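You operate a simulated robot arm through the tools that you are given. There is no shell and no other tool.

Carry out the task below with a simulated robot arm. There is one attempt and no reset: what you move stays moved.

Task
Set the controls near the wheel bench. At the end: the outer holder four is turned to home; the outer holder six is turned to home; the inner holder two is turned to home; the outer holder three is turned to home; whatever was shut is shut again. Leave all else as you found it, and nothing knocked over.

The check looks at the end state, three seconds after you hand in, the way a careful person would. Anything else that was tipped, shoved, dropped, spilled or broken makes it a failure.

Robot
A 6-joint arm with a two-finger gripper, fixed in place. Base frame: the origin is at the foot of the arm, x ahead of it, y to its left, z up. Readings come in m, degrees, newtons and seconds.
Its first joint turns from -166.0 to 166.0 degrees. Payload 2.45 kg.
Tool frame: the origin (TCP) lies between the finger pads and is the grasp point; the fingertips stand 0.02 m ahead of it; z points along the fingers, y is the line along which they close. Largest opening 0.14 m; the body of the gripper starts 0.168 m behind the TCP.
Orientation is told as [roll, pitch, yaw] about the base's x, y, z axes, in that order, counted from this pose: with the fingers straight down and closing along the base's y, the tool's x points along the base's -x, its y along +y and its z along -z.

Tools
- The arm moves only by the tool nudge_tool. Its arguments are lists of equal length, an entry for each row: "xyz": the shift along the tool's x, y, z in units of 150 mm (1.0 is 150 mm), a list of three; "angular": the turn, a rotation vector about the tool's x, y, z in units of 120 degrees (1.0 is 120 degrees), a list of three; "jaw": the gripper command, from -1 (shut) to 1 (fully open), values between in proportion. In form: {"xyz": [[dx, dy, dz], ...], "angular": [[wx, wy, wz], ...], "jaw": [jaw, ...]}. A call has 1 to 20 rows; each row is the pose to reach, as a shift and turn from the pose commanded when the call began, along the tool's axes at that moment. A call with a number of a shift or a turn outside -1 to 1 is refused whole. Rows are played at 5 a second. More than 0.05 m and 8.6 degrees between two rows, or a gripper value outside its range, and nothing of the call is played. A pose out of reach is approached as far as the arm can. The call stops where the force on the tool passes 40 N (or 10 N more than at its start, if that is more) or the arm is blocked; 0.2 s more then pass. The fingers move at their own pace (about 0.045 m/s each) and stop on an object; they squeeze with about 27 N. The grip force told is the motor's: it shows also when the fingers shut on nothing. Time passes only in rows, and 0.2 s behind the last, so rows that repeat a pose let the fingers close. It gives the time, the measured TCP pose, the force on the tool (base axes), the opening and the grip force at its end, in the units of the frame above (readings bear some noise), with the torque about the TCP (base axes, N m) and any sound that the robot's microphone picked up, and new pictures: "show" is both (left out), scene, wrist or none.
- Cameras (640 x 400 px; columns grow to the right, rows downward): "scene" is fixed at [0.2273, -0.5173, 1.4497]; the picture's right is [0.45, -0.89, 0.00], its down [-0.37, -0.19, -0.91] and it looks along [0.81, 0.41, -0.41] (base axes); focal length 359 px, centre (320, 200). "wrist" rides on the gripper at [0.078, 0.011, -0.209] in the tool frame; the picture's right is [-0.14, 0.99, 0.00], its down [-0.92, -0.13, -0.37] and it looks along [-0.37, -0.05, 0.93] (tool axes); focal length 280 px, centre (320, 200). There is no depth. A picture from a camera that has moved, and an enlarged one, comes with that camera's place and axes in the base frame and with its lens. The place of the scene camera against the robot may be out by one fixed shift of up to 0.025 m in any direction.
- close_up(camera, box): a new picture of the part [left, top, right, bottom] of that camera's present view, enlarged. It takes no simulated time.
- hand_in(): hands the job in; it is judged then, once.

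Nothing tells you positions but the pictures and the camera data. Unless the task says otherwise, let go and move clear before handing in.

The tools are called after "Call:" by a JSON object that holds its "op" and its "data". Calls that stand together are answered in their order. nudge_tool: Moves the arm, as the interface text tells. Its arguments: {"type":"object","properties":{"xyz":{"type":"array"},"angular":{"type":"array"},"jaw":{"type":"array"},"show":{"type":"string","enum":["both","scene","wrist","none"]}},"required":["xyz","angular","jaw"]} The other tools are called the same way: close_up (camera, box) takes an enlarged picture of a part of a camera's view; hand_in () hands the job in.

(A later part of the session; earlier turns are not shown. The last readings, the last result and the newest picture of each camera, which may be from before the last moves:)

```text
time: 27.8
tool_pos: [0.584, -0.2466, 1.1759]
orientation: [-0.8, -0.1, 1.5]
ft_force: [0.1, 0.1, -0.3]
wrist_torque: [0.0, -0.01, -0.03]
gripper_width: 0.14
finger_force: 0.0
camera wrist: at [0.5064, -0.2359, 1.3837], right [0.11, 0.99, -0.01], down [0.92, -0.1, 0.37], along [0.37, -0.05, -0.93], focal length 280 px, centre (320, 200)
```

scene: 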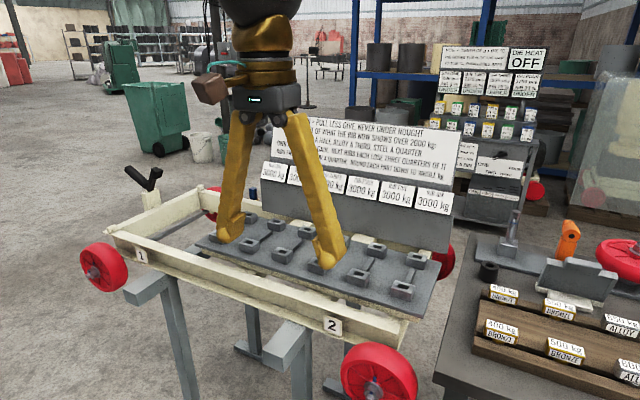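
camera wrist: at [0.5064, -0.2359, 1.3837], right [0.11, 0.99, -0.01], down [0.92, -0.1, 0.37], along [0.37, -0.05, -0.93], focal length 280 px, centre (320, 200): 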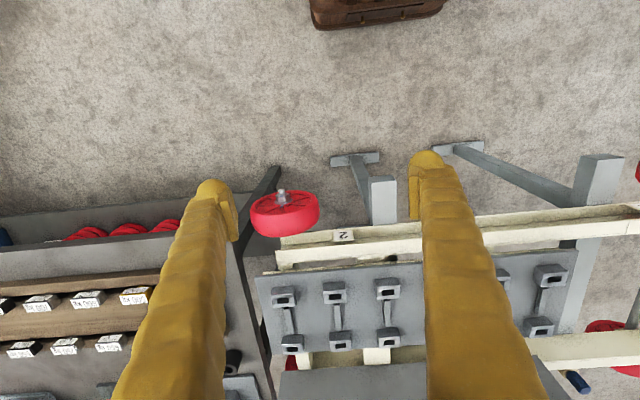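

Next I'll come in closer and lower over the plate to inspect the sockets in detail.

Call:
{"op": "nudge_tool", "data": {"xyz": [[-0.25, 0.2, 0.1], [-0.5, 0.4, 0.2], [-0.75, 0.6, 0.3], [-1, 0.75, 0.4], [-1, 0.8, 0.5], [-1, 0.8, 0.6], [-1, 0.8, 0.6]], "angular": [[0, 0, 0.013], [0, 0, 0.013], [0, 0, 0.013], [0, 0, 0.013], [0, 0, 0.013], [0, 0, 0.013], [0, 0, 0.013]], "jaw": [1, 1, 1, 1, 1, 1, 1], "show": "wrist"}}

Call:
{"op": "close_up", "data": {"camera": "wrist", "box": [60, 180, 260, 400]}}

Call:
{"op": "close_up", "data": {"camera": "wrist", "box": [220, 180, 430, 400]}}

Call:
{"op": "close_up", "data": {"camera": "wrist", "box": [420, 160, 640, 400]}}

```text
refused: row 1 steps farther than a row can; nothing moved
```

```text
1.82 times, centred on (160, 290) of wrist
camera zoom: at [0.5064, -0.2359, 1.3837], right [0.11, 0.99, -0.01], down [0.92, -0.1, 0.37], along [0.37, -0.05, -0.93], focal length 510 px, centre (611, 36)
```

zoom: 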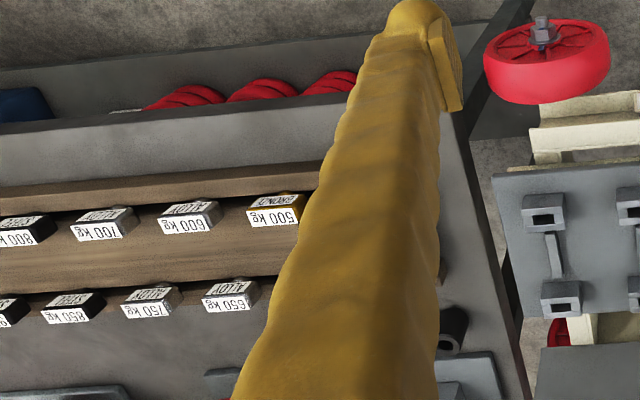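

```text
1.82 times, centred on (325, 290) of wrist
camera zoom: at [0.5064, -0.2359, 1.3837], right [0.11, 0.99, -0.01], down [0.92, -0.1, 0.37], along [0.37, -0.05, -0.93], focal length 510 px, centre (311, 36)
```

zoom: 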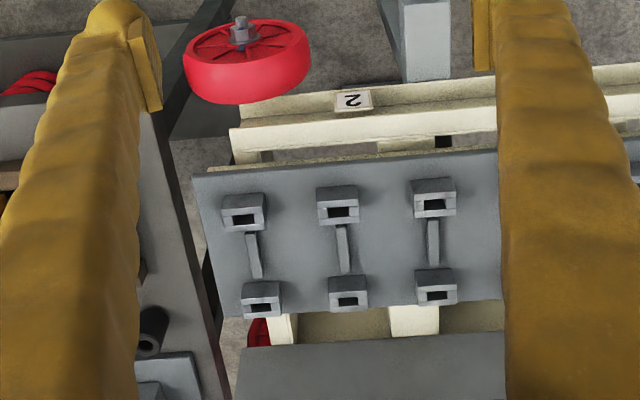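

```text
1.67 times, centred on (530, 280) of wrist
camera zoom: at [0.5064, -0.2359, 1.3837], right [0.11, 0.99, -0.01], down [0.92, -0.1, 0.37], along [0.37, -0.05, -0.93], focal length 467 px, centre (-30, 67)
```

zoom: 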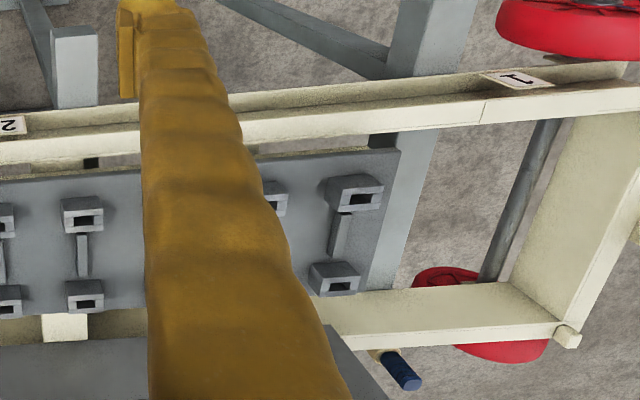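

My step was too large; I'll redo it with smaller rows.

Call:
{"op": "nudge_tool", "data": {"xyz": [[-0.2, 0.16, 0.1], [-0.4, 0.32, 0.2], [-0.6, 0.48, 0.3], [-0.8, 0.64, 0.4], [-1, 0.8, 0.5], [-1, 0.8, 0.6], [-1, 0.8, 0.6]], "angular": [[0, 0, 0.013], [0, 0, 0.013], [0, 0, 0.013], [0, 0, 0.013], [0, 0, 0.013], [0, 0, 0.013], [0, 0, 0.013]], "jaw": [1, 1, 1, 1, 1, 1, 1], "show": "wrist"}}

```text
time: 29.4
tool_pos: [0.732, -0.1252, 1.0834]
orientation: [-0.7, -0.1, 0.1]
ft_force: [-0.9, 0.1, 0.2]
wrist_torque: [-0.04, -0.01, -0.02]
gripper_width: 0.1398
finger_force: 0.1
camera wrist: at [0.6542, -0.1111, 1.2917], right [0.14, 0.99, -0.01], down [0.92, -0.12, 0.37], along [0.37, -0.06, -0.93], focal length 280 px, centre (320, 200)
```

wrist: 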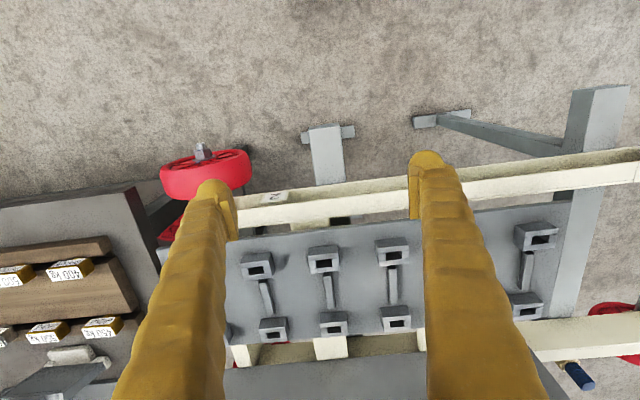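

Call:
{"op": "close_up", "data": {"camera": "wrist", "box": [225, 180, 425, 380]}}

Call:
{"op": "close_up", "data": {"camera": "wrist", "box": [470, 170, 640, 400]}}

Call:
{"op": "close_up", "data": {"camera": "wrist", "box": [240, 230, 340, 290]}}

Call:
{"op": "close_up", "data": {"camera": "wrist", "box": [320, 200, 420, 260]}}

```text
2.00 times, centred on (325, 280) of wrist
camera zoom: at [0.6542, -0.1111, 1.2917], right [0.14, 0.99, -0.01], down [0.92, -0.12, 0.37], along [0.37, -0.06, -0.93], focal length 561 px, centre (310, 40)
```

zoom: 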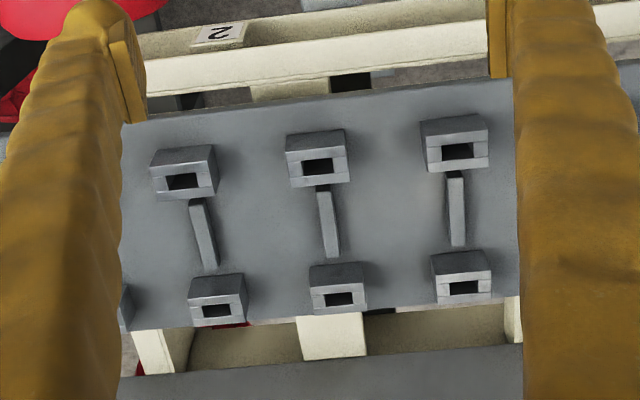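

```text
1.74 times, centred on (555, 285) of wrist
camera zoom: at [0.6542, -0.1111, 1.2917], right [0.14, 0.99, -0.01], down [0.92, -0.12, 0.37], along [0.37, -0.06, -0.93], focal length 488 px, centre (-89, 52)
```

zoom: 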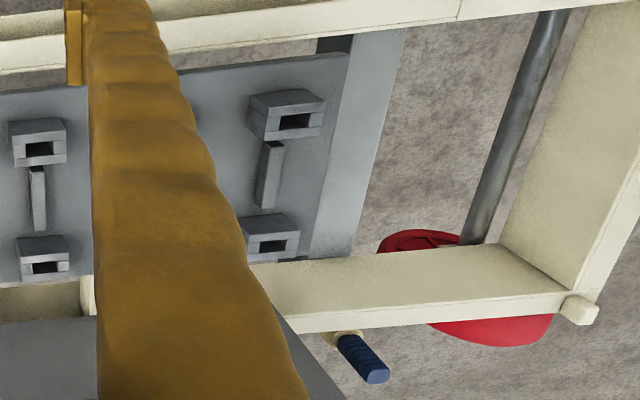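

```text
6.40 times, centred on (290, 260) of wrist
camera zoom: at [0.6542, -0.1111, 1.2917], right [0.14, 0.99, -0.01], down [0.92, -0.12, 0.37], along [0.37, -0.06, -0.93], focal length 1794 px, centre (512, -184)
```

zoom: 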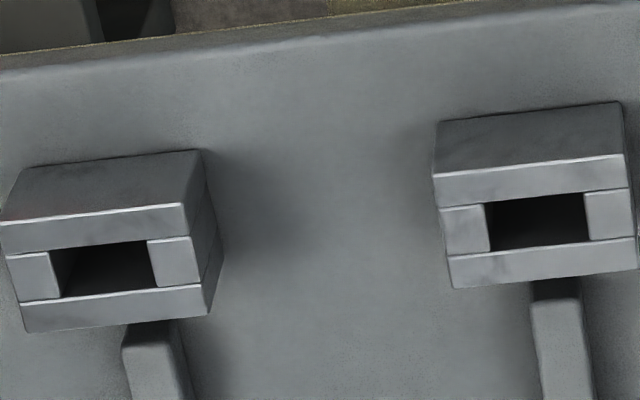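

```text
6.40 times, centred on (370, 230) of wrist
camera zoom: at [0.6542, -0.1111, 1.2917], right [0.14, 0.99, -0.01], down [0.92, -0.12, 0.37], along [0.37, -0.06, -0.93], focal length 1794 px, centre (0, 8)
```

zoom: 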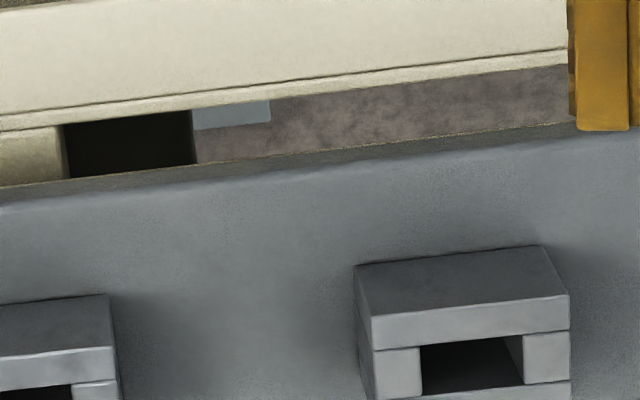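

The sockets have no visible turning part from above. There is something dark below the plate, so I'll zoom in with the scene camera on the lower parts of the cart and the other reachable details.

Call:
{"op": "close_up", "data": {"camera": "scene", "box": [100, 240, 340, 400]}}

Call:
{"op": "close_up", "data": {"camera": "scene", "box": [300, 280, 480, 400]}}

Call:
{"op": "close_up", "data": {"camera": "scene", "box": [460, 210, 640, 330]}}

Call:
{"op": "close_up", "data": {"camera": "scene", "box": [110, 150, 280, 250]}}

```text
2.50 times, centred on (220, 320) of scene
camera zoom: at [0.2273, -0.5173, 1.4497], right [0.45, -0.89, 0.0], down [-0.37, -0.19, -0.91], along [0.81, 0.41, -0.41], focal length 899 px, centre (570, -100)
```

zoom: 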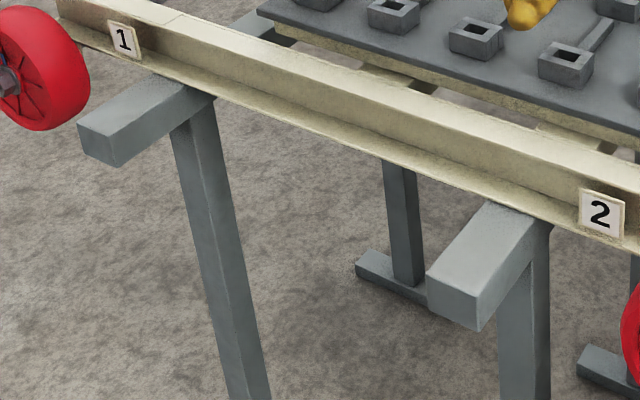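

```text
3.33 times, centred on (390, 340) of scene
camera zoom: at [0.2273, -0.5173, 1.4497], right [0.45, -0.89, 0.0], down [-0.37, -0.19, -0.91], along [0.81, 0.41, -0.41], focal length 1198 px, centre (87, -267)
```

zoom: 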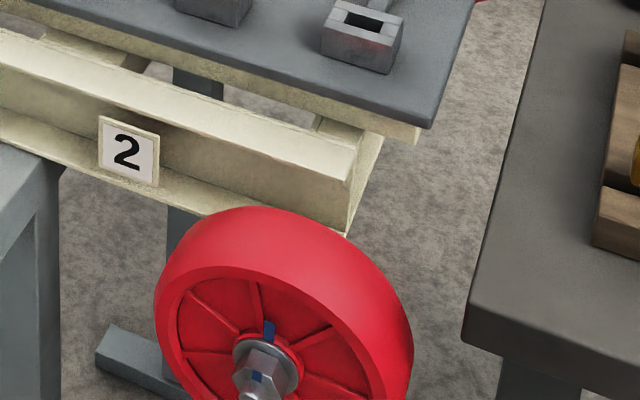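

```text
3.33 times, centred on (550, 270) of scene
camera zoom: at [0.2273, -0.5173, 1.4497], right [0.45, -0.89, 0.0], down [-0.37, -0.19, -0.91], along [0.81, 0.41, -0.41], focal length 1198 px, centre (-447, -33)
```

zoom: 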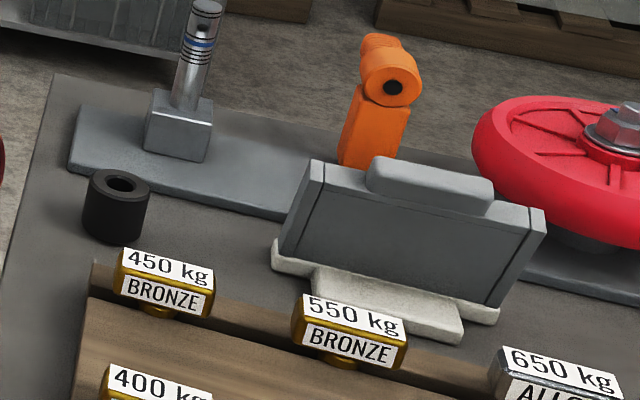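

```text
3.76 times, centred on (195, 200) of scene
camera zoom: at [0.2273, -0.5173, 1.4497], right [0.45, -0.89, 0.0], down [-0.37, -0.19, -0.91], along [0.81, 0.41, -0.41], focal length 1353 px, centre (791, 200)
```

zoom: 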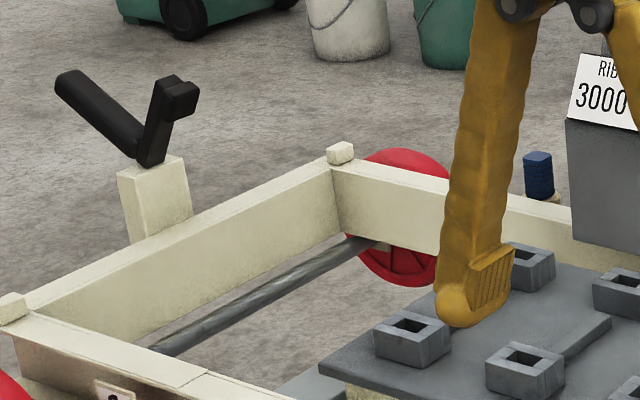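

The heads on the wheel bench look like keyed blocks for these sockets, and the 2×6 rows fit "outer/inner holder one…six", so I believe the sockets are the holders. I'll move the camera right above them for a very close look at any pivots or marks.

Call:
{"op": "nudge_tool", "data": {"xyz": [[-0.2, 0.1, 0], [-0.4, 0.2, 0], [-0.6, 0.3, 0], [-0.8, 0.4, 0], [-0.9, 0.5, 0.1], [-0.9, 0.5, 0.1]], "angular": [[-0.006, 0, 0], [-0.006, 0, 0], [-0.006, 0, 0], [-0.006, 0, 0], [-0.006, 0, 0], [-0.006, 0, 0]], "jaw": [1, 1, 1, 1, 1, 1], "show": "both"}}

```text
time: 30.8
tool_pos: [0.8666, -0.0512, 1.0673]
orientation: [0.0, -0.2, 0.2]
ft_force: [0.0, -0.2, -0.4]
wrist_torque: [0.03, -0.01, -0.02]
gripper_width: 0.14
finger_force: 0.0
camera wrist: at [0.7884, -0.0395, 1.2762], right [0.14, 0.99, 0.0], down [0.92, -0.13, 0.37], along [0.37, -0.05, -0.93], focal length 280 px, centre (320, 200)
```

scene: 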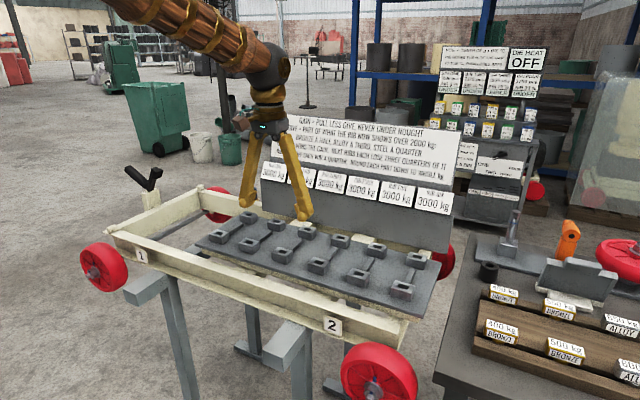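
wrist: 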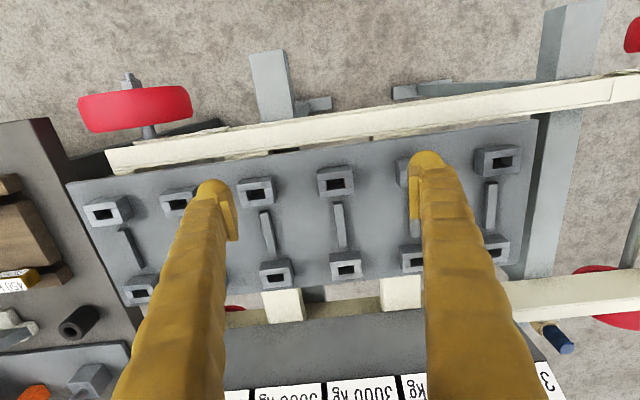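

Call:
{"op": "close_up", "data": {"camera": "wrist", "box": [60, 130, 240, 310]}}

Call:
{"op": "close_up", "data": {"camera": "wrist", "box": [230, 160, 420, 290]}}

Call:
{"op": "close_up", "data": {"camera": "wrist", "box": [400, 120, 560, 290]}}

Call:
{"op": "close_up", "data": {"camera": "wrist", "box": [220, 280, 440, 400]}}

```text
2.22 times, centred on (150, 220) of wrist
camera zoom: at [0.7884, -0.0395, 1.2762], right [0.14, 0.99, 0.0], down [0.92, -0.13, 0.37], along [0.37, -0.05, -0.93], focal length 623 px, centre (698, 156)
```

zoom: 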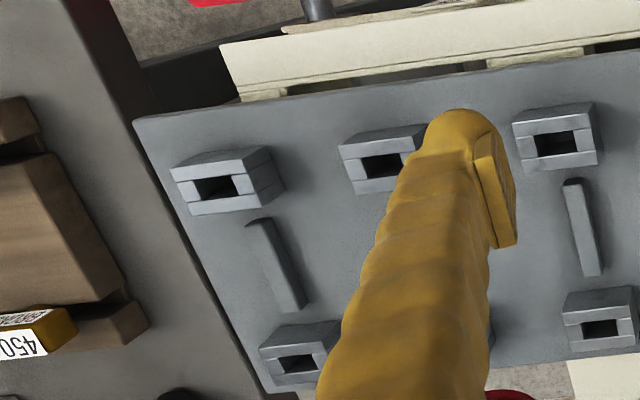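

```text
3.08 times, centred on (325, 225) of wrist
camera zoom: at [0.7884, -0.0395, 1.2762], right [0.14, 0.99, 0.0], down [0.92, -0.13, 0.37], along [0.37, -0.05, -0.93], focal length 863 px, centre (305, 123)
```

zoom: 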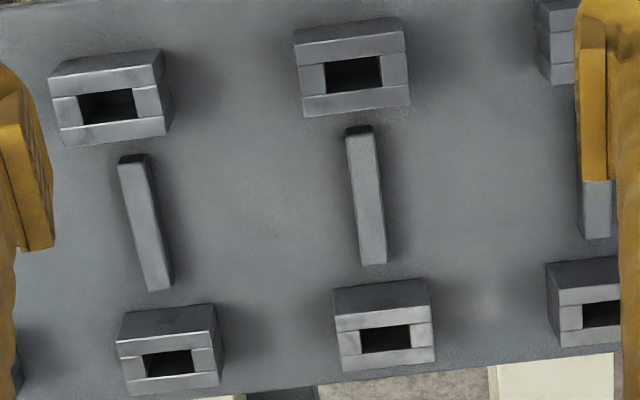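

```text
2.35 times, centred on (480, 205) of wrist
camera zoom: at [0.7884, -0.0395, 1.2762], right [0.14, 0.99, 0.0], down [0.92, -0.13, 0.37], along [0.37, -0.05, -0.93], focal length 660 px, centre (-56, 188)
```

zoom: 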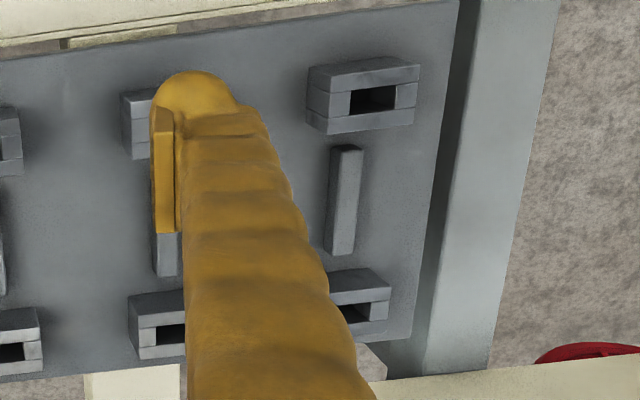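

```text
2.91 times, centred on (330, 340) of wrist
camera zoom: at [0.7884, -0.0395, 1.2762], right [0.14, 0.99, 0.0], down [0.92, -0.13, 0.37], along [0.37, -0.05, -0.93], focal length 816 px, centre (291, -207)
```

zoom: 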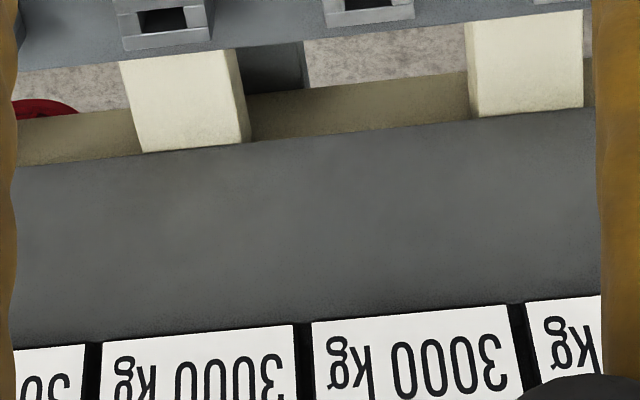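

The sockets look fixed, so before trying anything I want to check the one area I haven't seen, the arm's left-rear. I'll pull back and look there.

Call:
{"op": "nudge_tool", "data": {"xyz": [[0.25, 0.1, -0.12], [0.5, 0.2, -0.25], [0.75, 0.35, -0.37], [1, 0.5, -0.5], [1, 0.5, -0.5]], "angular": [[0, 0, 0], [0, 0, 0], [0, 0, 0], [0, 0, 0], [0, 0, 0]], "jaw": [1, 1, 1, 1, 1], "show": "none"}}

Call:
{"op": "nudge_tool", "data": {"xyz": [[0.2, 0.2, -0.1], [0.4, 0.4, -0.2], [0.6, 0.6, -0.3], [0.8, 0.8, -0.3], [1, 1, -0.3], [1, 1, -0.3]], "angular": [[0, 0, 0], [0, 0, 0], [0, 0, 0], [0, 0, 0], [0, 0, 0], [0, 0, 0]], "jaw": [1, 1, 1, 1, 1, 1], "show": "none"}}

Call:
{"op": "nudge_tool", "data": {"xyz": [[0, 0, 0], [0, 0, 0], [0, 0, 0], [0, 0, 0], [0, 0, 0], [0, 0, 0], [0, 0, 0], [0, 0, 0], [0, 0, 0], [0, 0, 0], [0, 0, 0]], "angular": [[-0.0377, 0.0218, -0.0467], [-0.0754, 0.0435, -0.0934], [-0.1131, 0.0653, -0.1401], [-0.1508, 0.0871, -0.1868], [-0.1885, 0.1089, -0.2335], [-0.2262, 0.1306, -0.2802], [-0.2639, 0.1524, -0.3269], [-0.3016, 0.1742, -0.3736], [-0.3393, 0.1959, -0.4203], [-0.377, 0.2177, -0.467], [-0.377, 0.2177, -0.467]], "jaw": [1, 1, 1, 1, 1, 1, 1, 1, 1, 1, 1], "show": "both"}}

```text
time: 32.0
tool_pos: [0.7151, 0.0253, 1.1434]
orientation: [-0.1, -0.1, 0.1]
ft_force: [0.4, -0.1, 0.1]
wrist_torque: [-0.03, 0.0, 0.01]
gripper_width: 0.1399
finger_force: 0.2
```

```text
time: 33.4
tool_pos: [0.5665, 0.1745, 1.1868]
orientation: [0.0, 0.0, 0.2]
ft_force: [0.4, 0.8, 0.9]
wrist_torque: [0.03, 0.0, 0.01]
gripper_width: 0.1398
finger_force: 0.0
```

```text
time: 35.8
tool_pos: [0.5667, 0.1756, 1.1879]
orientation: [50.0, -0.1, 60.1]
ft_force: [-0.5, 0.0, 0.1]
wrist_torque: [-0.01, -0.03, 0.0]
gripper_width: 0.14
finger_force: 0.1
camera wrist: at [0.66, 0.0308, 1.3294], right [-0.48, 0.44, 0.76], down [0.77, 0.62, 0.14], along [-0.41, 0.66, -0.64], focal length 280 px, centre (320, 200)
```

scene: 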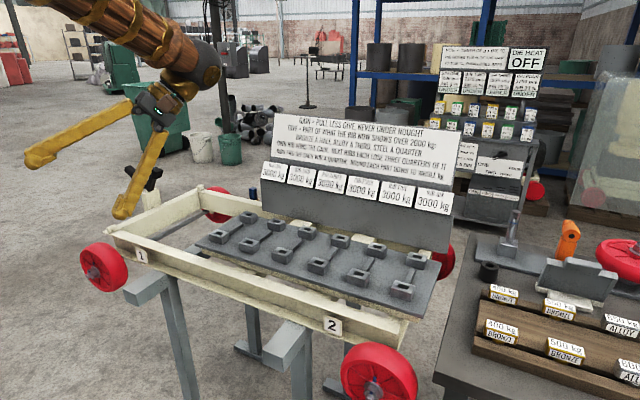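
wrist: 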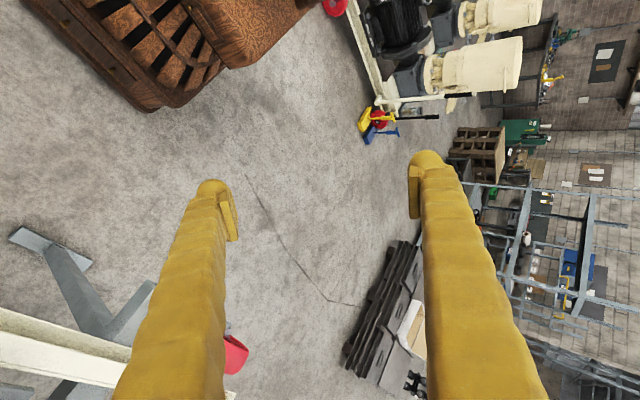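

The left-rear is empty floor, so the holders must be the twelve sockets on the cart. I'll swing back and look at them from a low, close angle to see whether they can pivot.

Call:
{"op": "nudge_tool", "data": {"xyz": [[0, 0, 0], [0, 0, 0], [0, 0, 0], [0, 0, 0], [0, 0, 0], [0, 0, 0], [0, 0, 0], [0, 0, 0], [0, 0, 0], [0, 0, 0], [0, 0, 0]], "angular": [[0.0377, -0.0218, 0.0467], [0.0754, -0.0435, 0.0934], [0.1131, -0.0653, 0.1401], [0.1508, -0.0871, 0.1868], [0.1885, -0.1089, 0.2335], [0.2262, -0.1306, 0.2802], [0.2639, -0.1524, 0.3269], [0.3016, -0.1742, 0.3736], [0.3393, -0.1959, 0.4203], [0.377, -0.2177, 0.467], [0.377, -0.2177, 0.467]], "jaw": [1, 1, 1, 1, 1, 1, 1, 1, 1, 1, 1], "show": "none"}}

Call:
{"op": "nudge_tool", "data": {"xyz": [[-0.2, -0.2, 0.13], [-0.4, -0.4, 0.26], [-0.6, -0.6, 0.4], [-0.8, -0.8, 0.53], [-1, -1, 0.67], [-1, -1, 0.67]], "angular": [[0, 0, 0], [0, 0, 0], [0, 0, 0], [0, 0, 0], [0, 0, 0], [0, 0, 0]], "jaw": [1, 1, 1, 1, 1, 1], "show": "none"}}

Call:
{"op": "nudge_tool", "data": {"xyz": [[0, -0.1, 0.05], [0, -0.2, 0.1], [0, -0.3, 0.15], [0, -0.4, 0.2], [0, -0.4, 0.25], [0, -0.4, 0.3], [0, -0.4, 0.3]], "angular": [[0, -0.07, 0], [0, -0.14, 0], [0, -0.21, 0], [0, -0.28, 0], [0, -0.35, 0], [0, -0.375, 0], [0, -0.375, 0]], "jaw": [1, 1, 1, 1, 1, 1, 1], "show": "both"}}

```text
time: 38.2
tool_pos: [0.5645, 0.174, 1.1878]
orientation: [-0.2, 0.0, -0.1]
ft_force: [-0.2, -0.9, -0.7]
wrist_torque: [-0.01, 0.03, -0.01]
gripper_width: 0.1398
finger_force: 0.0
```

```text
time: 39.6
tool_pos: [0.7167, 0.0238, 1.0868]
orientation: [0.0, -0.1, 0.2]
ft_force: [0.9, 0.3, 0.1]
wrist_torque: [-0.01, 0.02, 0.0]
gripper_width: 0.1402
finger_force: 0.0
```

```text
time: 41.2
tool_pos: [0.7168, -0.0296, 1.0474]
orientation: [0.8, -43.3, 0.2]
ft_force: [-0.3, 0.5, -1.2]
wrist_torque: [0.01, 0.02, -0.01]
gripper_width: 0.1399
finger_force: 0.0
out of reach, approached as far as the arm can: row 6, 7
camera wrist: at [0.5172, -0.0228, 1.1456], right [0.09, 0.99, 0.1], down [0.42, -0.13, 0.9], along [0.9, -0.03, -0.43], focal length 280 px, centre (320, 200)
```

scene: 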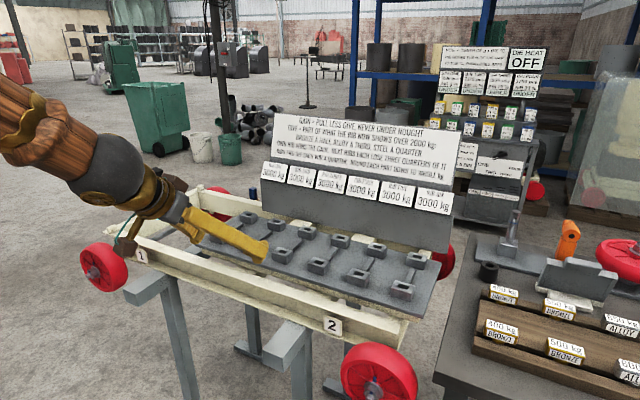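
wrist: 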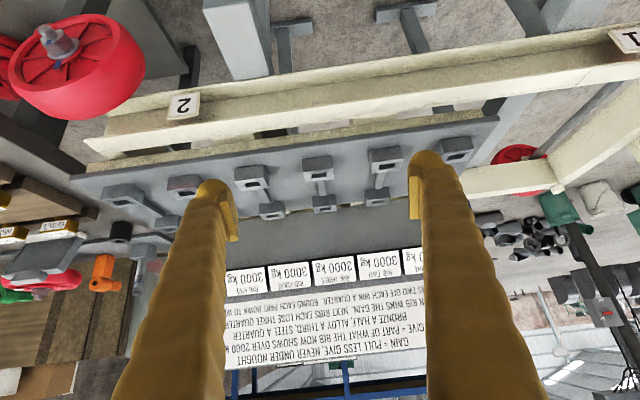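

Call:
{"op": "close_up", "data": {"camera": "wrist", "box": [220, 130, 420, 230]}}

Call:
{"op": "close_up", "data": {"camera": "wrist", "box": [80, 120, 240, 240]}}

Call:
{"op": "close_up", "data": {"camera": "wrist", "box": [0, 160, 200, 320]}}

Call:
{"op": "close_up", "data": {"camera": "wrist", "box": [220, 150, 320, 210]}}

```text
3.20 times, centred on (320, 180) of wrist
camera zoom: at [0.5172, -0.0228, 1.1456], right [0.09, 0.99, 0.1], down [0.42, -0.13, 0.9], along [0.9, -0.03, -0.43], focal length 897 px, centre (320, 264)
```

zoom: 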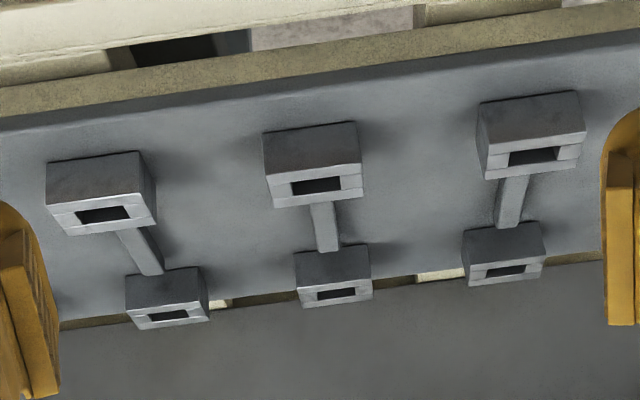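

```text
3.33 times, centred on (160, 180) of wrist
camera zoom: at [0.5172, -0.0228, 1.1456], right [0.09, 0.99, 0.1], down [0.42, -0.13, 0.9], along [0.9, -0.03, -0.43], focal length 935 px, centre (853, 267)
```

zoom: 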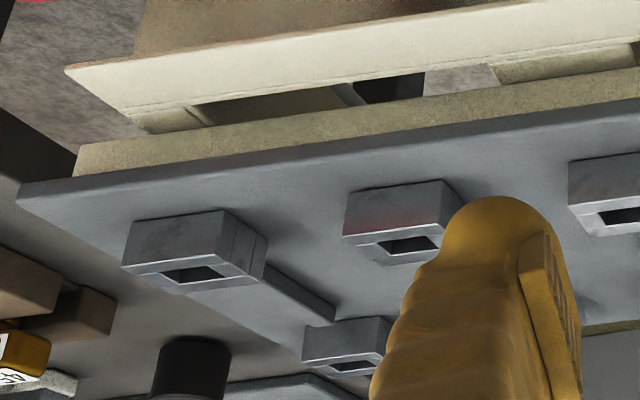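

```text
2.50 times, centred on (100, 240) of wrist
camera zoom: at [0.5172, -0.0228, 1.1456], right [0.09, 0.99, 0.1], down [0.42, -0.13, 0.9], along [0.9, -0.03, -0.43], focal length 701 px, centre (870, 100)
```

zoom: 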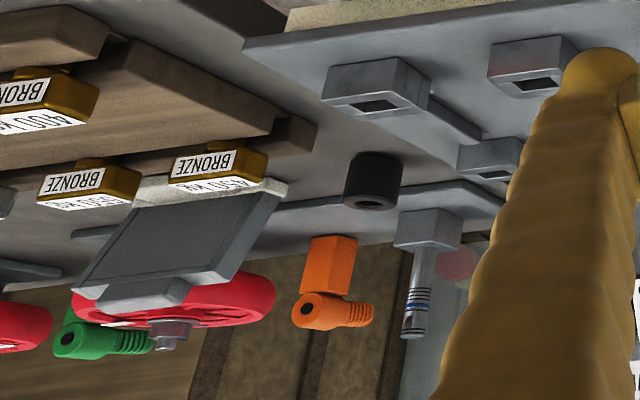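

```text
6.40 times, centred on (270, 180) of wrist
camera zoom: at [0.5172, -0.0228, 1.1456], right [0.09, 0.99, 0.1], down [0.42, -0.13, 0.9], along [0.9, -0.03, -0.43], focal length 1794 px, centre (640, 328)
```

zoom: 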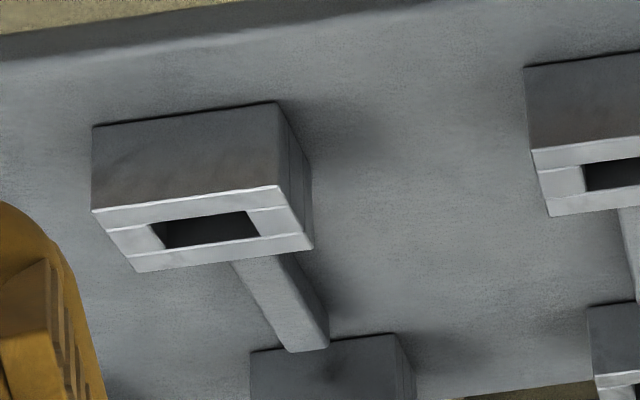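

From every angle the sockets look like plain solid boxes (about 48 × 33 × 28 mm). The only way to learn more is a gentle grip-and-feel test on near-row holder three (around x 0.91, y −0.034), so I'll go upright and line up above it.

Call:
{"op": "nudge_tool", "data": {"xyz": [[0, 0, 0], [0, 0, 0], [0, 0, 0], [0, 0, 0], [0, 0, 0], [0, 0, 0], [0, 0, 0]], "angular": [[0, 0.07, 0], [0, 0.14, 0], [0, 0.21, 0], [0, 0.28, 0], [0, 0.33, 0], [0, 0.361, 0], [0, 0.361, 0]], "jaw": [1, 1, 1, 1, 1, 1, 1], "show": "none"}}

Call:
{"op": "nudge_tool", "data": {"xyz": [[-0.25, 0, 0], [-0.5, 0, 0], [-0.75, 0, 0], [-0.9, 0, 0], [-0.9, 0, 0]], "angular": [[0, 0, 0], [0, 0, 0], [0, 0, 0], [0, 0, 0], [0, 0, 0]], "jaw": [1, 1, 1, 1, 1], "show": "wrist"}}

```text
time: 42.8
tool_pos: [0.7172, -0.0295, 1.0479]
orientation: [-0.2, -1.7, 0.1]
ft_force: [0.2, 0.4, 0.7]
wrist_torque: [-0.02, 0.0, 0.01]
gripper_width: 0.14
finger_force: 0.0
out of reach, approached as far as the arm can: row 1
```

```text
time: 44.0
tool_pos: [0.8528, -0.0301, 1.0519]
orientation: [0.0, -1.8, 0.1]
ft_force: [0.8, -0.4, 0.1]
wrist_torque: [-0.01, 0.01, -0.01]
gripper_width: 0.14
finger_force: 0.1
camera wrist: at [0.7681, -0.0196, 1.2578], right [0.14, 0.99, 0.0], down [0.91, -0.13, 0.4], along [0.39, -0.05, -0.92], focal length 280 px, centre (320, 200)
```

wrist: 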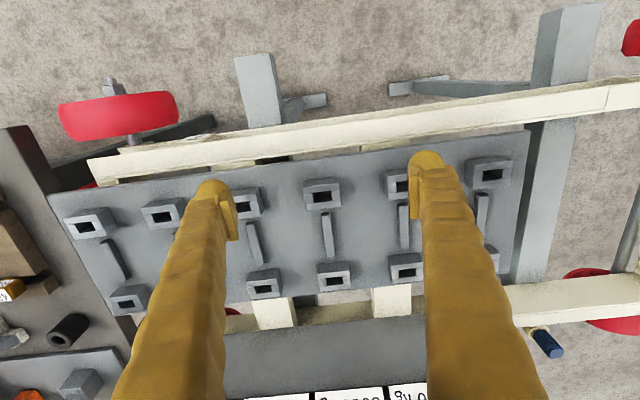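

Near-row holder three is centred at about (0.910, −0.036), with its top near z 0.909. I'll lower with the jaws part-open around it, carefully.

Call:
{"op": "nudge_tool", "data": {"xyz": [[-0.2, -0.02, 0], [-0.373, -0.04, 0.1], [-0.373, -0.04, 0.3], [-0.373, -0.04, 0.5], [-0.373, -0.04, 0.6], [-0.373, -0.04, 0.6]], "angular": [[0, 0.015, 0], [0, 0.015, 0], [0, 0.015, 0], [0, 0.015, 0], [0, 0.015, 0], [0, 0.015, 0]], "jaw": [0.15, 0.15, 0.15, 0.15, 0.15, 0.15], "show": "both"}}

```text
time: 45.4
tool_pos: [0.9108, -0.0348, 0.9649]
orientation: [0.0, 0.1, 0.1]
ft_force: [-0.1, 0.2, 0.1]
wrist_torque: [-0.01, 0.02, -0.01]
gripper_width: 0.0805
finger_force: 0.0
camera wrist: at [0.8333, -0.0244, 1.1722], right [0.14, 0.99, 0.0], down [0.92, -0.13, 0.37], along [0.36, -0.05, -0.93], focal length 280 px, centre (320, 200)
```

scene: 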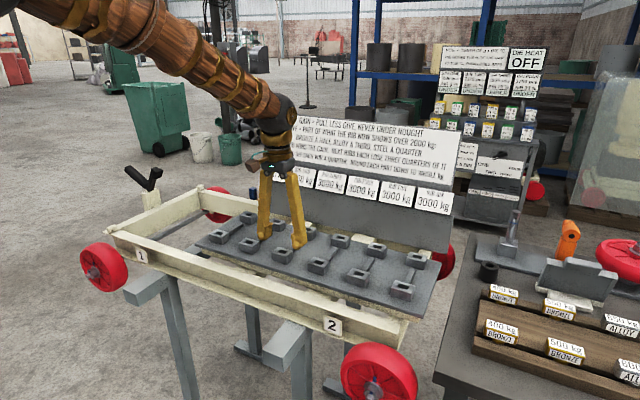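
wrist: 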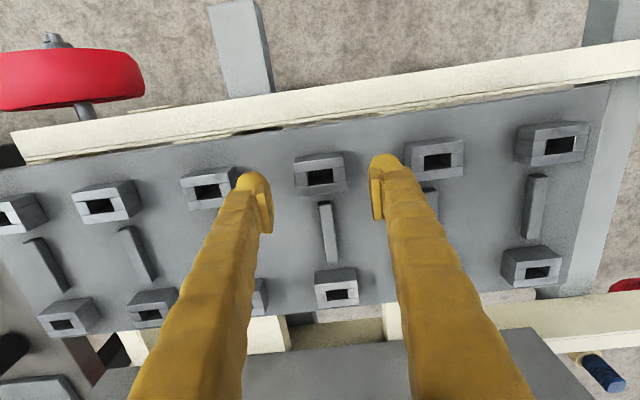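

The fingers straddle holder three. This closer view lets me zoom into the holes and the tops.

Call:
{"op": "close_up", "data": {"camera": "wrist", "box": [270, 130, 370, 200]}}

Call:
{"op": "close_up", "data": {"camera": "wrist", "box": [400, 100, 620, 300]}}

Call:
{"op": "close_up", "data": {"camera": "wrist", "box": [0, 150, 250, 340]}}

```text
5.71 times, centred on (320, 165) of wrist
camera zoom: at [0.8333, -0.0244, 1.1722], right [0.14, 0.99, 0.0], down [0.92, -0.13, 0.37], along [0.36, -0.05, -0.93], focal length 1602 px, centre (320, 400)
```

zoom: 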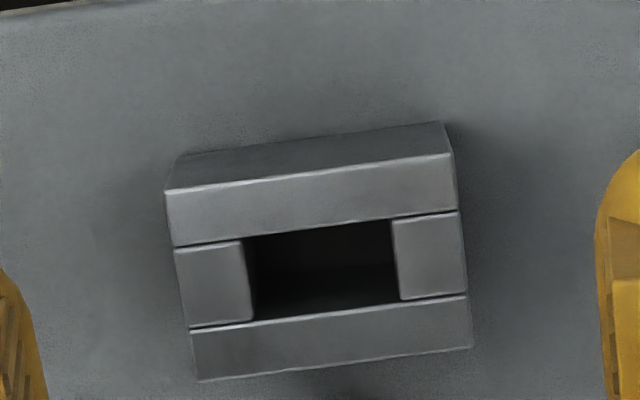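

```text
2.00 times, centred on (510, 200) of wrist
camera zoom: at [0.8333, -0.0244, 1.1722], right [0.14, 0.99, 0.0], down [0.92, -0.13, 0.37], along [0.36, -0.05, -0.93], focal length 561 px, centre (-60, 200)
```

zoom: 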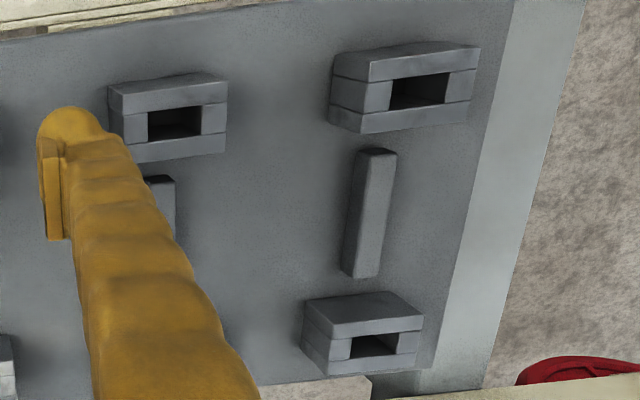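

```text
2.11 times, centred on (125, 245) of wrist
camera zoom: at [0.8333, -0.0244, 1.1722], right [0.14, 0.99, 0.0], down [0.92, -0.13, 0.37], along [0.36, -0.05, -0.93], focal length 590 px, centre (730, 105)
```

zoom: 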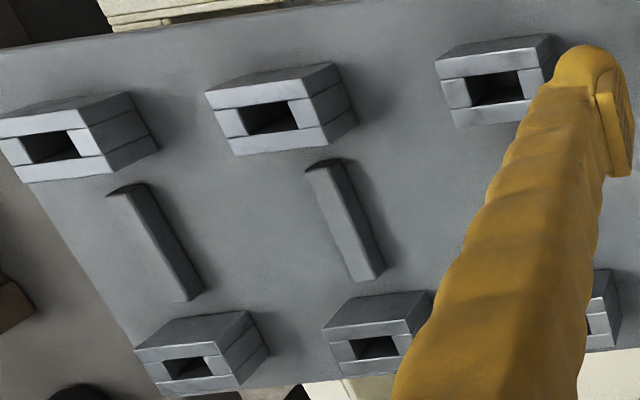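

The holder's top is four bars around a 25 × 14 mm hole, with no marks. I'll descend a bit, close on it gently, and feel whether it turns.

Call:
{"op": "nudge_tool", "data": {"xyz": [[0, 0, 0.1], [0, 0, 0.2], [0, 0, 0.3], [0, 0, 0.34], [0, 0, 0.34]], "angular": [[0, 0, 0], [0, 0, 0], [0, 0, 0], [0, 0, 0], [0, 0, 0]], "jaw": [0.15, 0.15, 0.15, 0.15, 0.15], "show": "none"}}

Call:
{"op": "nudge_tool", "data": {"xyz": [[0, 0, 0], [0, 0, 0], [0, 0, 0], [0, 0, 0], [0, 0, 0]], "angular": [[0, 0, 0], [0, 0, 0], [0, 0, 0], [0, 0, 0], [0, 0, 0]], "jaw": [-0.2, -0.4, -0.4, -0.4, -0.4], "show": "both"}}

```text
time: 46.6
tool_pos: [0.9098, -0.0367, 0.9112]
orientation: [0.0, -0.1, 0.0]
ft_force: [0.0, -1.1, -0.1]
wrist_torque: [0.01, 0.04, 0.04]
gripper_width: 0.0808
finger_force: 0.1
```

```text
time: 47.8
tool_pos: [0.9101, -0.0348, 0.9128]
orientation: [0.0, 0.0, 0.1]
ft_force: [-0.6, 6.2, -1.4]
wrist_torque: [0.1, -0.07, -0.05]
gripper_width: 0.0473
finger_force: 44.5
camera wrist: at [0.8332, -0.0242, 1.1203], right [0.14, 0.99, 0.0], down [0.92, -0.13, 0.37], along [0.36, -0.05, -0.93], focal length 280 px, centre (320, 200)
```

scene: 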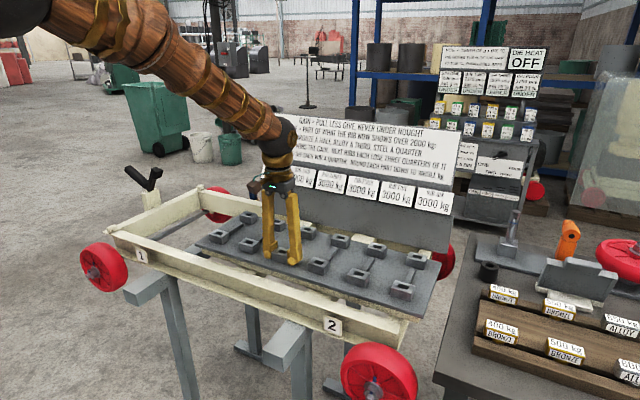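
wrist: 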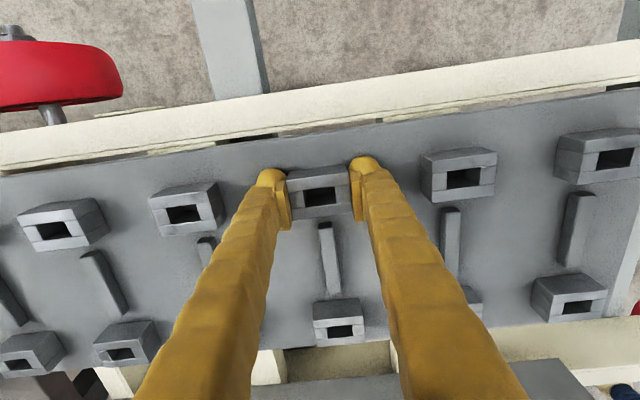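

It is gripped at 47 mm width, and a 6 N sideways reaction says it is firmly set. I'll try a small 4° twist and watch the torque.

Call:
{"op": "nudge_tool", "data": {"xyz": [[0, 0, 0], [0, 0, 0], [0, 0, 0]], "angular": [[0, 0, 0.017], [0, 0, 0.034], [0, 0, 0.034]], "jaw": [-0.4, -0.4, -0.4], "show": "wrist"}}

```text
time: 48.6
tool_pos: [0.9108, -0.0345, 0.9112]
orientation: [0.0, 0.1, -3.9]
ft_force: [-1.7, 7.1, -8.9]
wrist_torque: [0.05, -0.05, -0.03]
gripper_width: 0.0475
finger_force: 44.6
camera wrist: at [0.8344, -0.0187, 1.1204], right [0.21, 0.98, 0.0], down [0.91, -0.19, 0.37], along [0.36, -0.08, -0.93], focal length 280 px, centre (320, 200)
```

wrist: 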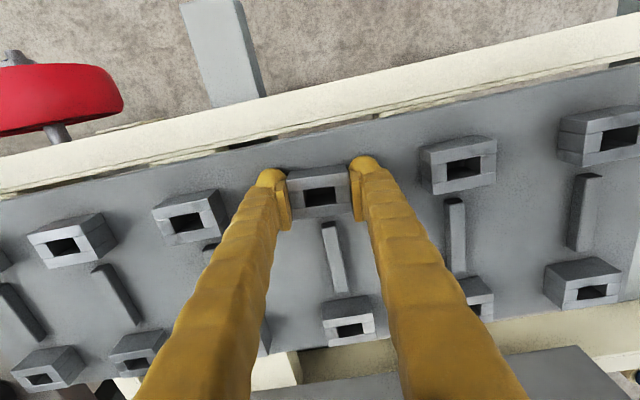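

There was almost no torque resistance at −3.9° yaw. I'll check whether the holder turned with the gripper or the fingers slipped.

Call:
{"op": "close_up", "data": {"camera": "wrist", "box": [250, 130, 390, 230]}}

Call:
{"op": "close_up", "data": {"camera": "wrist", "box": [140, 110, 520, 370]}}

Call:
{"op": "close_up", "data": {"camera": "scene", "box": [250, 160, 470, 290]}}

```text
4.00 times, centred on (320, 180) of wrist
camera zoom: at [0.8344, -0.0187, 1.1204], right [0.21, 0.98, 0.0], down [0.91, -0.19, 0.37], along [0.36, -0.08, -0.93], focal length 1122 px, centre (320, 280)
```

zoom: 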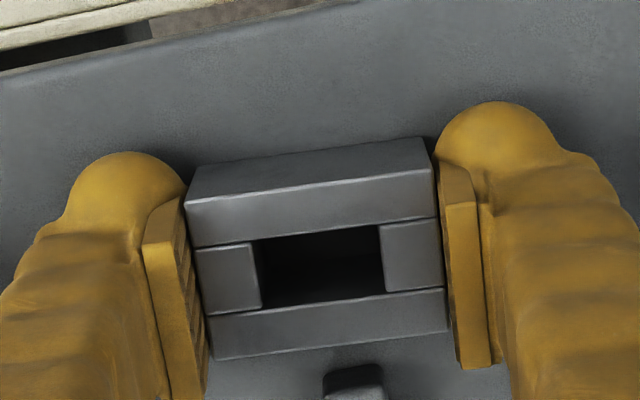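

```text
1.54 times, centred on (330, 240) of wrist
camera zoom: at [0.8344, -0.0187, 1.1204], right [0.21, 0.98, 0.0], down [0.91, -0.19, 0.37], along [0.36, -0.08, -0.93], focal length 431 px, centre (305, 138)
```

zoom: 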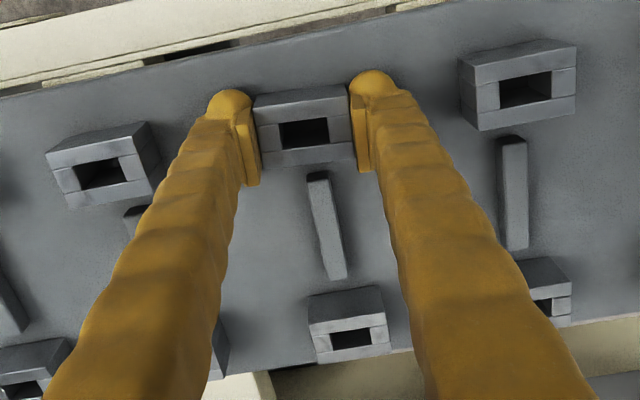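

```text
2.91 times, centred on (360, 225) of scene
camera zoom: at [0.2273, -0.5173, 1.4497], right [0.45, -0.89, 0.0], down [-0.37, -0.19, -0.91], along [0.81, 0.41, -0.41], focal length 1046 px, centre (204, 127)
```

zoom: 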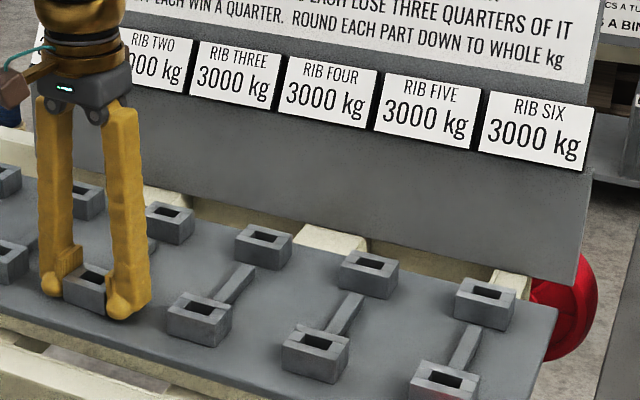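

The holder did turn with the gripper: its edges kept the same angle to the camera while the plate shifted by about 4°, and with hardly any torque. So the holders are rotary; I'll turn further in small steps, watching torque, sound, and the rib sign for stops or detents.

Call:
{"op": "nudge_tool", "data": {"xyz": [[0, 0, 0], [0, 0, 0], [0, 0, 0], [0, 0, 0], [0, 0, 0]], "angular": [[0, 0, 0.03], [0, 0, 0.06], [0, 0, 0.09], [0, 0, 0.12], [0, 0, 0.12]], "jaw": [-0.4, -0.4, -0.4, -0.4, -0.4], "show": "both"}}

Call:
{"op": "close_up", "data": {"camera": "wrist", "box": [250, 130, 390, 230]}}

Call:
{"op": "close_up", "data": {"camera": "scene", "box": [250, 160, 470, 290]}}

```text
time: 49.8
tool_pos: [0.9106, -0.0358, 0.9111]
orientation: [-0.1, 0.1, -18.5]
ft_force: [-6.8, 11.7, -18.8]
wrist_torque: [0.1, 0.02, -0.07]
gripper_width: 0.0473
finger_force: 45.2
camera wrist: at [0.8409, -0.0001, 1.1204], right [0.44, 0.9, 0.0], down [0.83, -0.41, 0.37], along [0.33, -0.16, -0.93], focal length 280 px, centre (320, 200)
```

scene: 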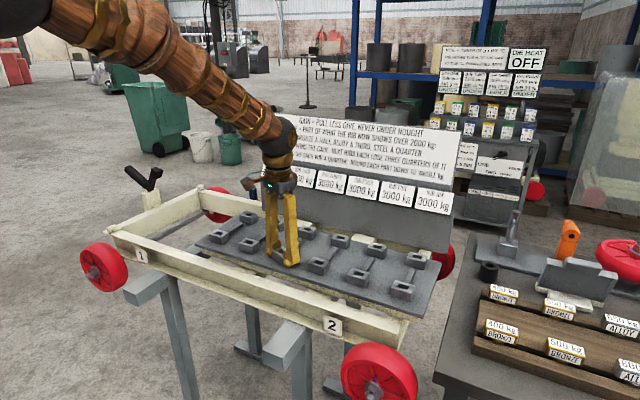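
wrist: 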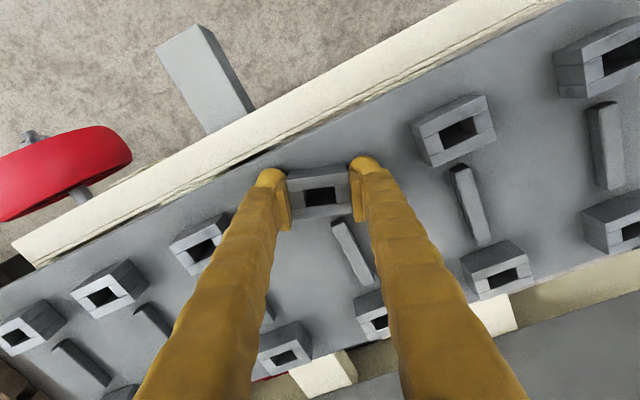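

```text
4.00 times, centred on (320, 180) of wrist
camera zoom: at [0.8409, -0.0001, 1.1204], right [0.44, 0.9, 0.0], down [0.83, -0.41, 0.37], along [0.33, -0.16, -0.93], focal length 1122 px, centre (320, 280)
```

zoom: 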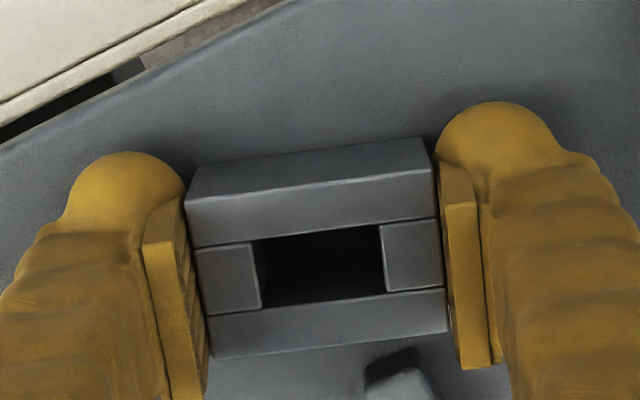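

```text
2.91 times, centred on (360, 225) of scene
camera zoom: at [0.2273, -0.5173, 1.4497], right [0.45, -0.89, 0.0], down [-0.37, -0.19, -0.91], along [0.81, 0.41, -0.41], focal length 1046 px, centre (204, 127)
```

zoom: 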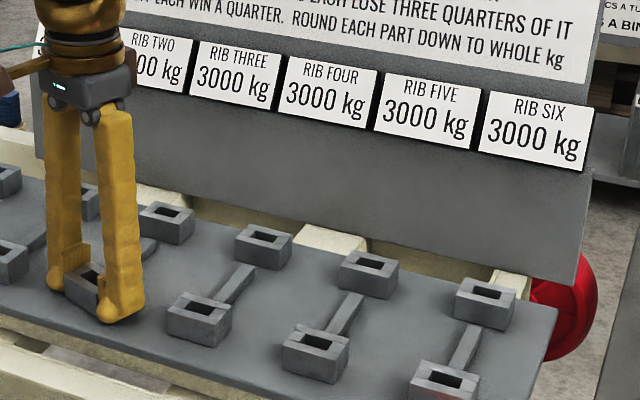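

The holder follows the gripper and is now about 18° clockwise, with the rib signs unchanged. I'll release it to relieve the side load and see whether it stays or springs back.

Call:
{"op": "nudge_tool", "data": {"xyz": [[0, 0, 0], [0, 0, 0], [0, 0, 0]], "angular": [[0, 0, 0], [0, 0, 0], [0, 0, 0]], "jaw": [-0.1, 0, 0], "show": "wrist"}}

Call:
{"op": "close_up", "data": {"camera": "wrist", "box": [230, 120, 410, 240]}}

```text
time: 50.6
tool_pos: [0.9116, -0.0361, 0.9131]
orientation: [-0.1, 0.0, -18.3]
ft_force: [0.6, -0.4, 0.2]
wrist_torque: [-0.02, 0.01, -0.01]
gripper_width: 0.0702
finger_force: 0.1
camera wrist: at [0.8409, -0.0005, 1.121], right [0.44, 0.9, 0.0], down [0.83, -0.41, 0.37], along [0.33, -0.16, -0.93], focal length 280 px, centre (320, 200)
```

wrist: 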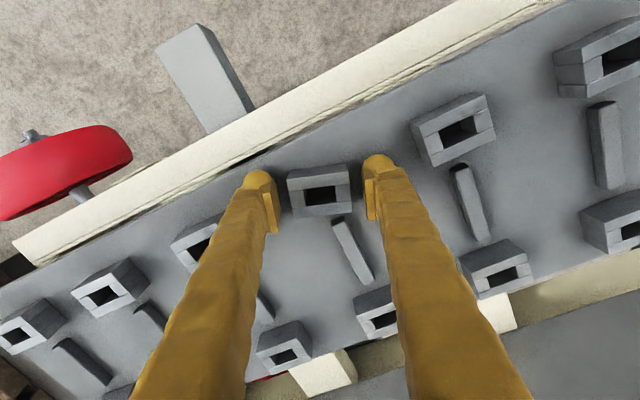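

```text
3.33 times, centred on (320, 180) of wrist
camera zoom: at [0.8409, -0.0005, 1.121], right [0.44, 0.9, 0.0], down [0.83, -0.41, 0.37], along [0.33, -0.16, -0.93], focal length 935 px, centre (320, 267)
```

zoom: 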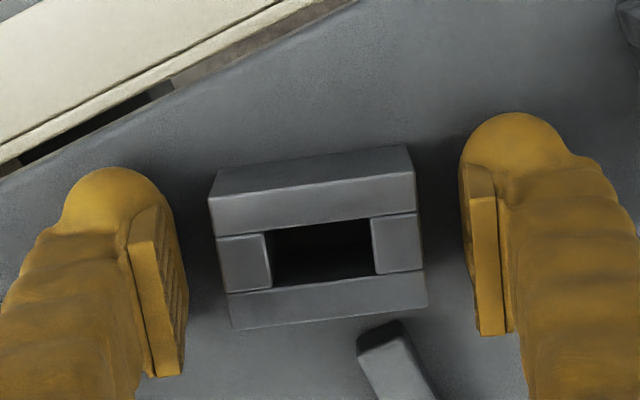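

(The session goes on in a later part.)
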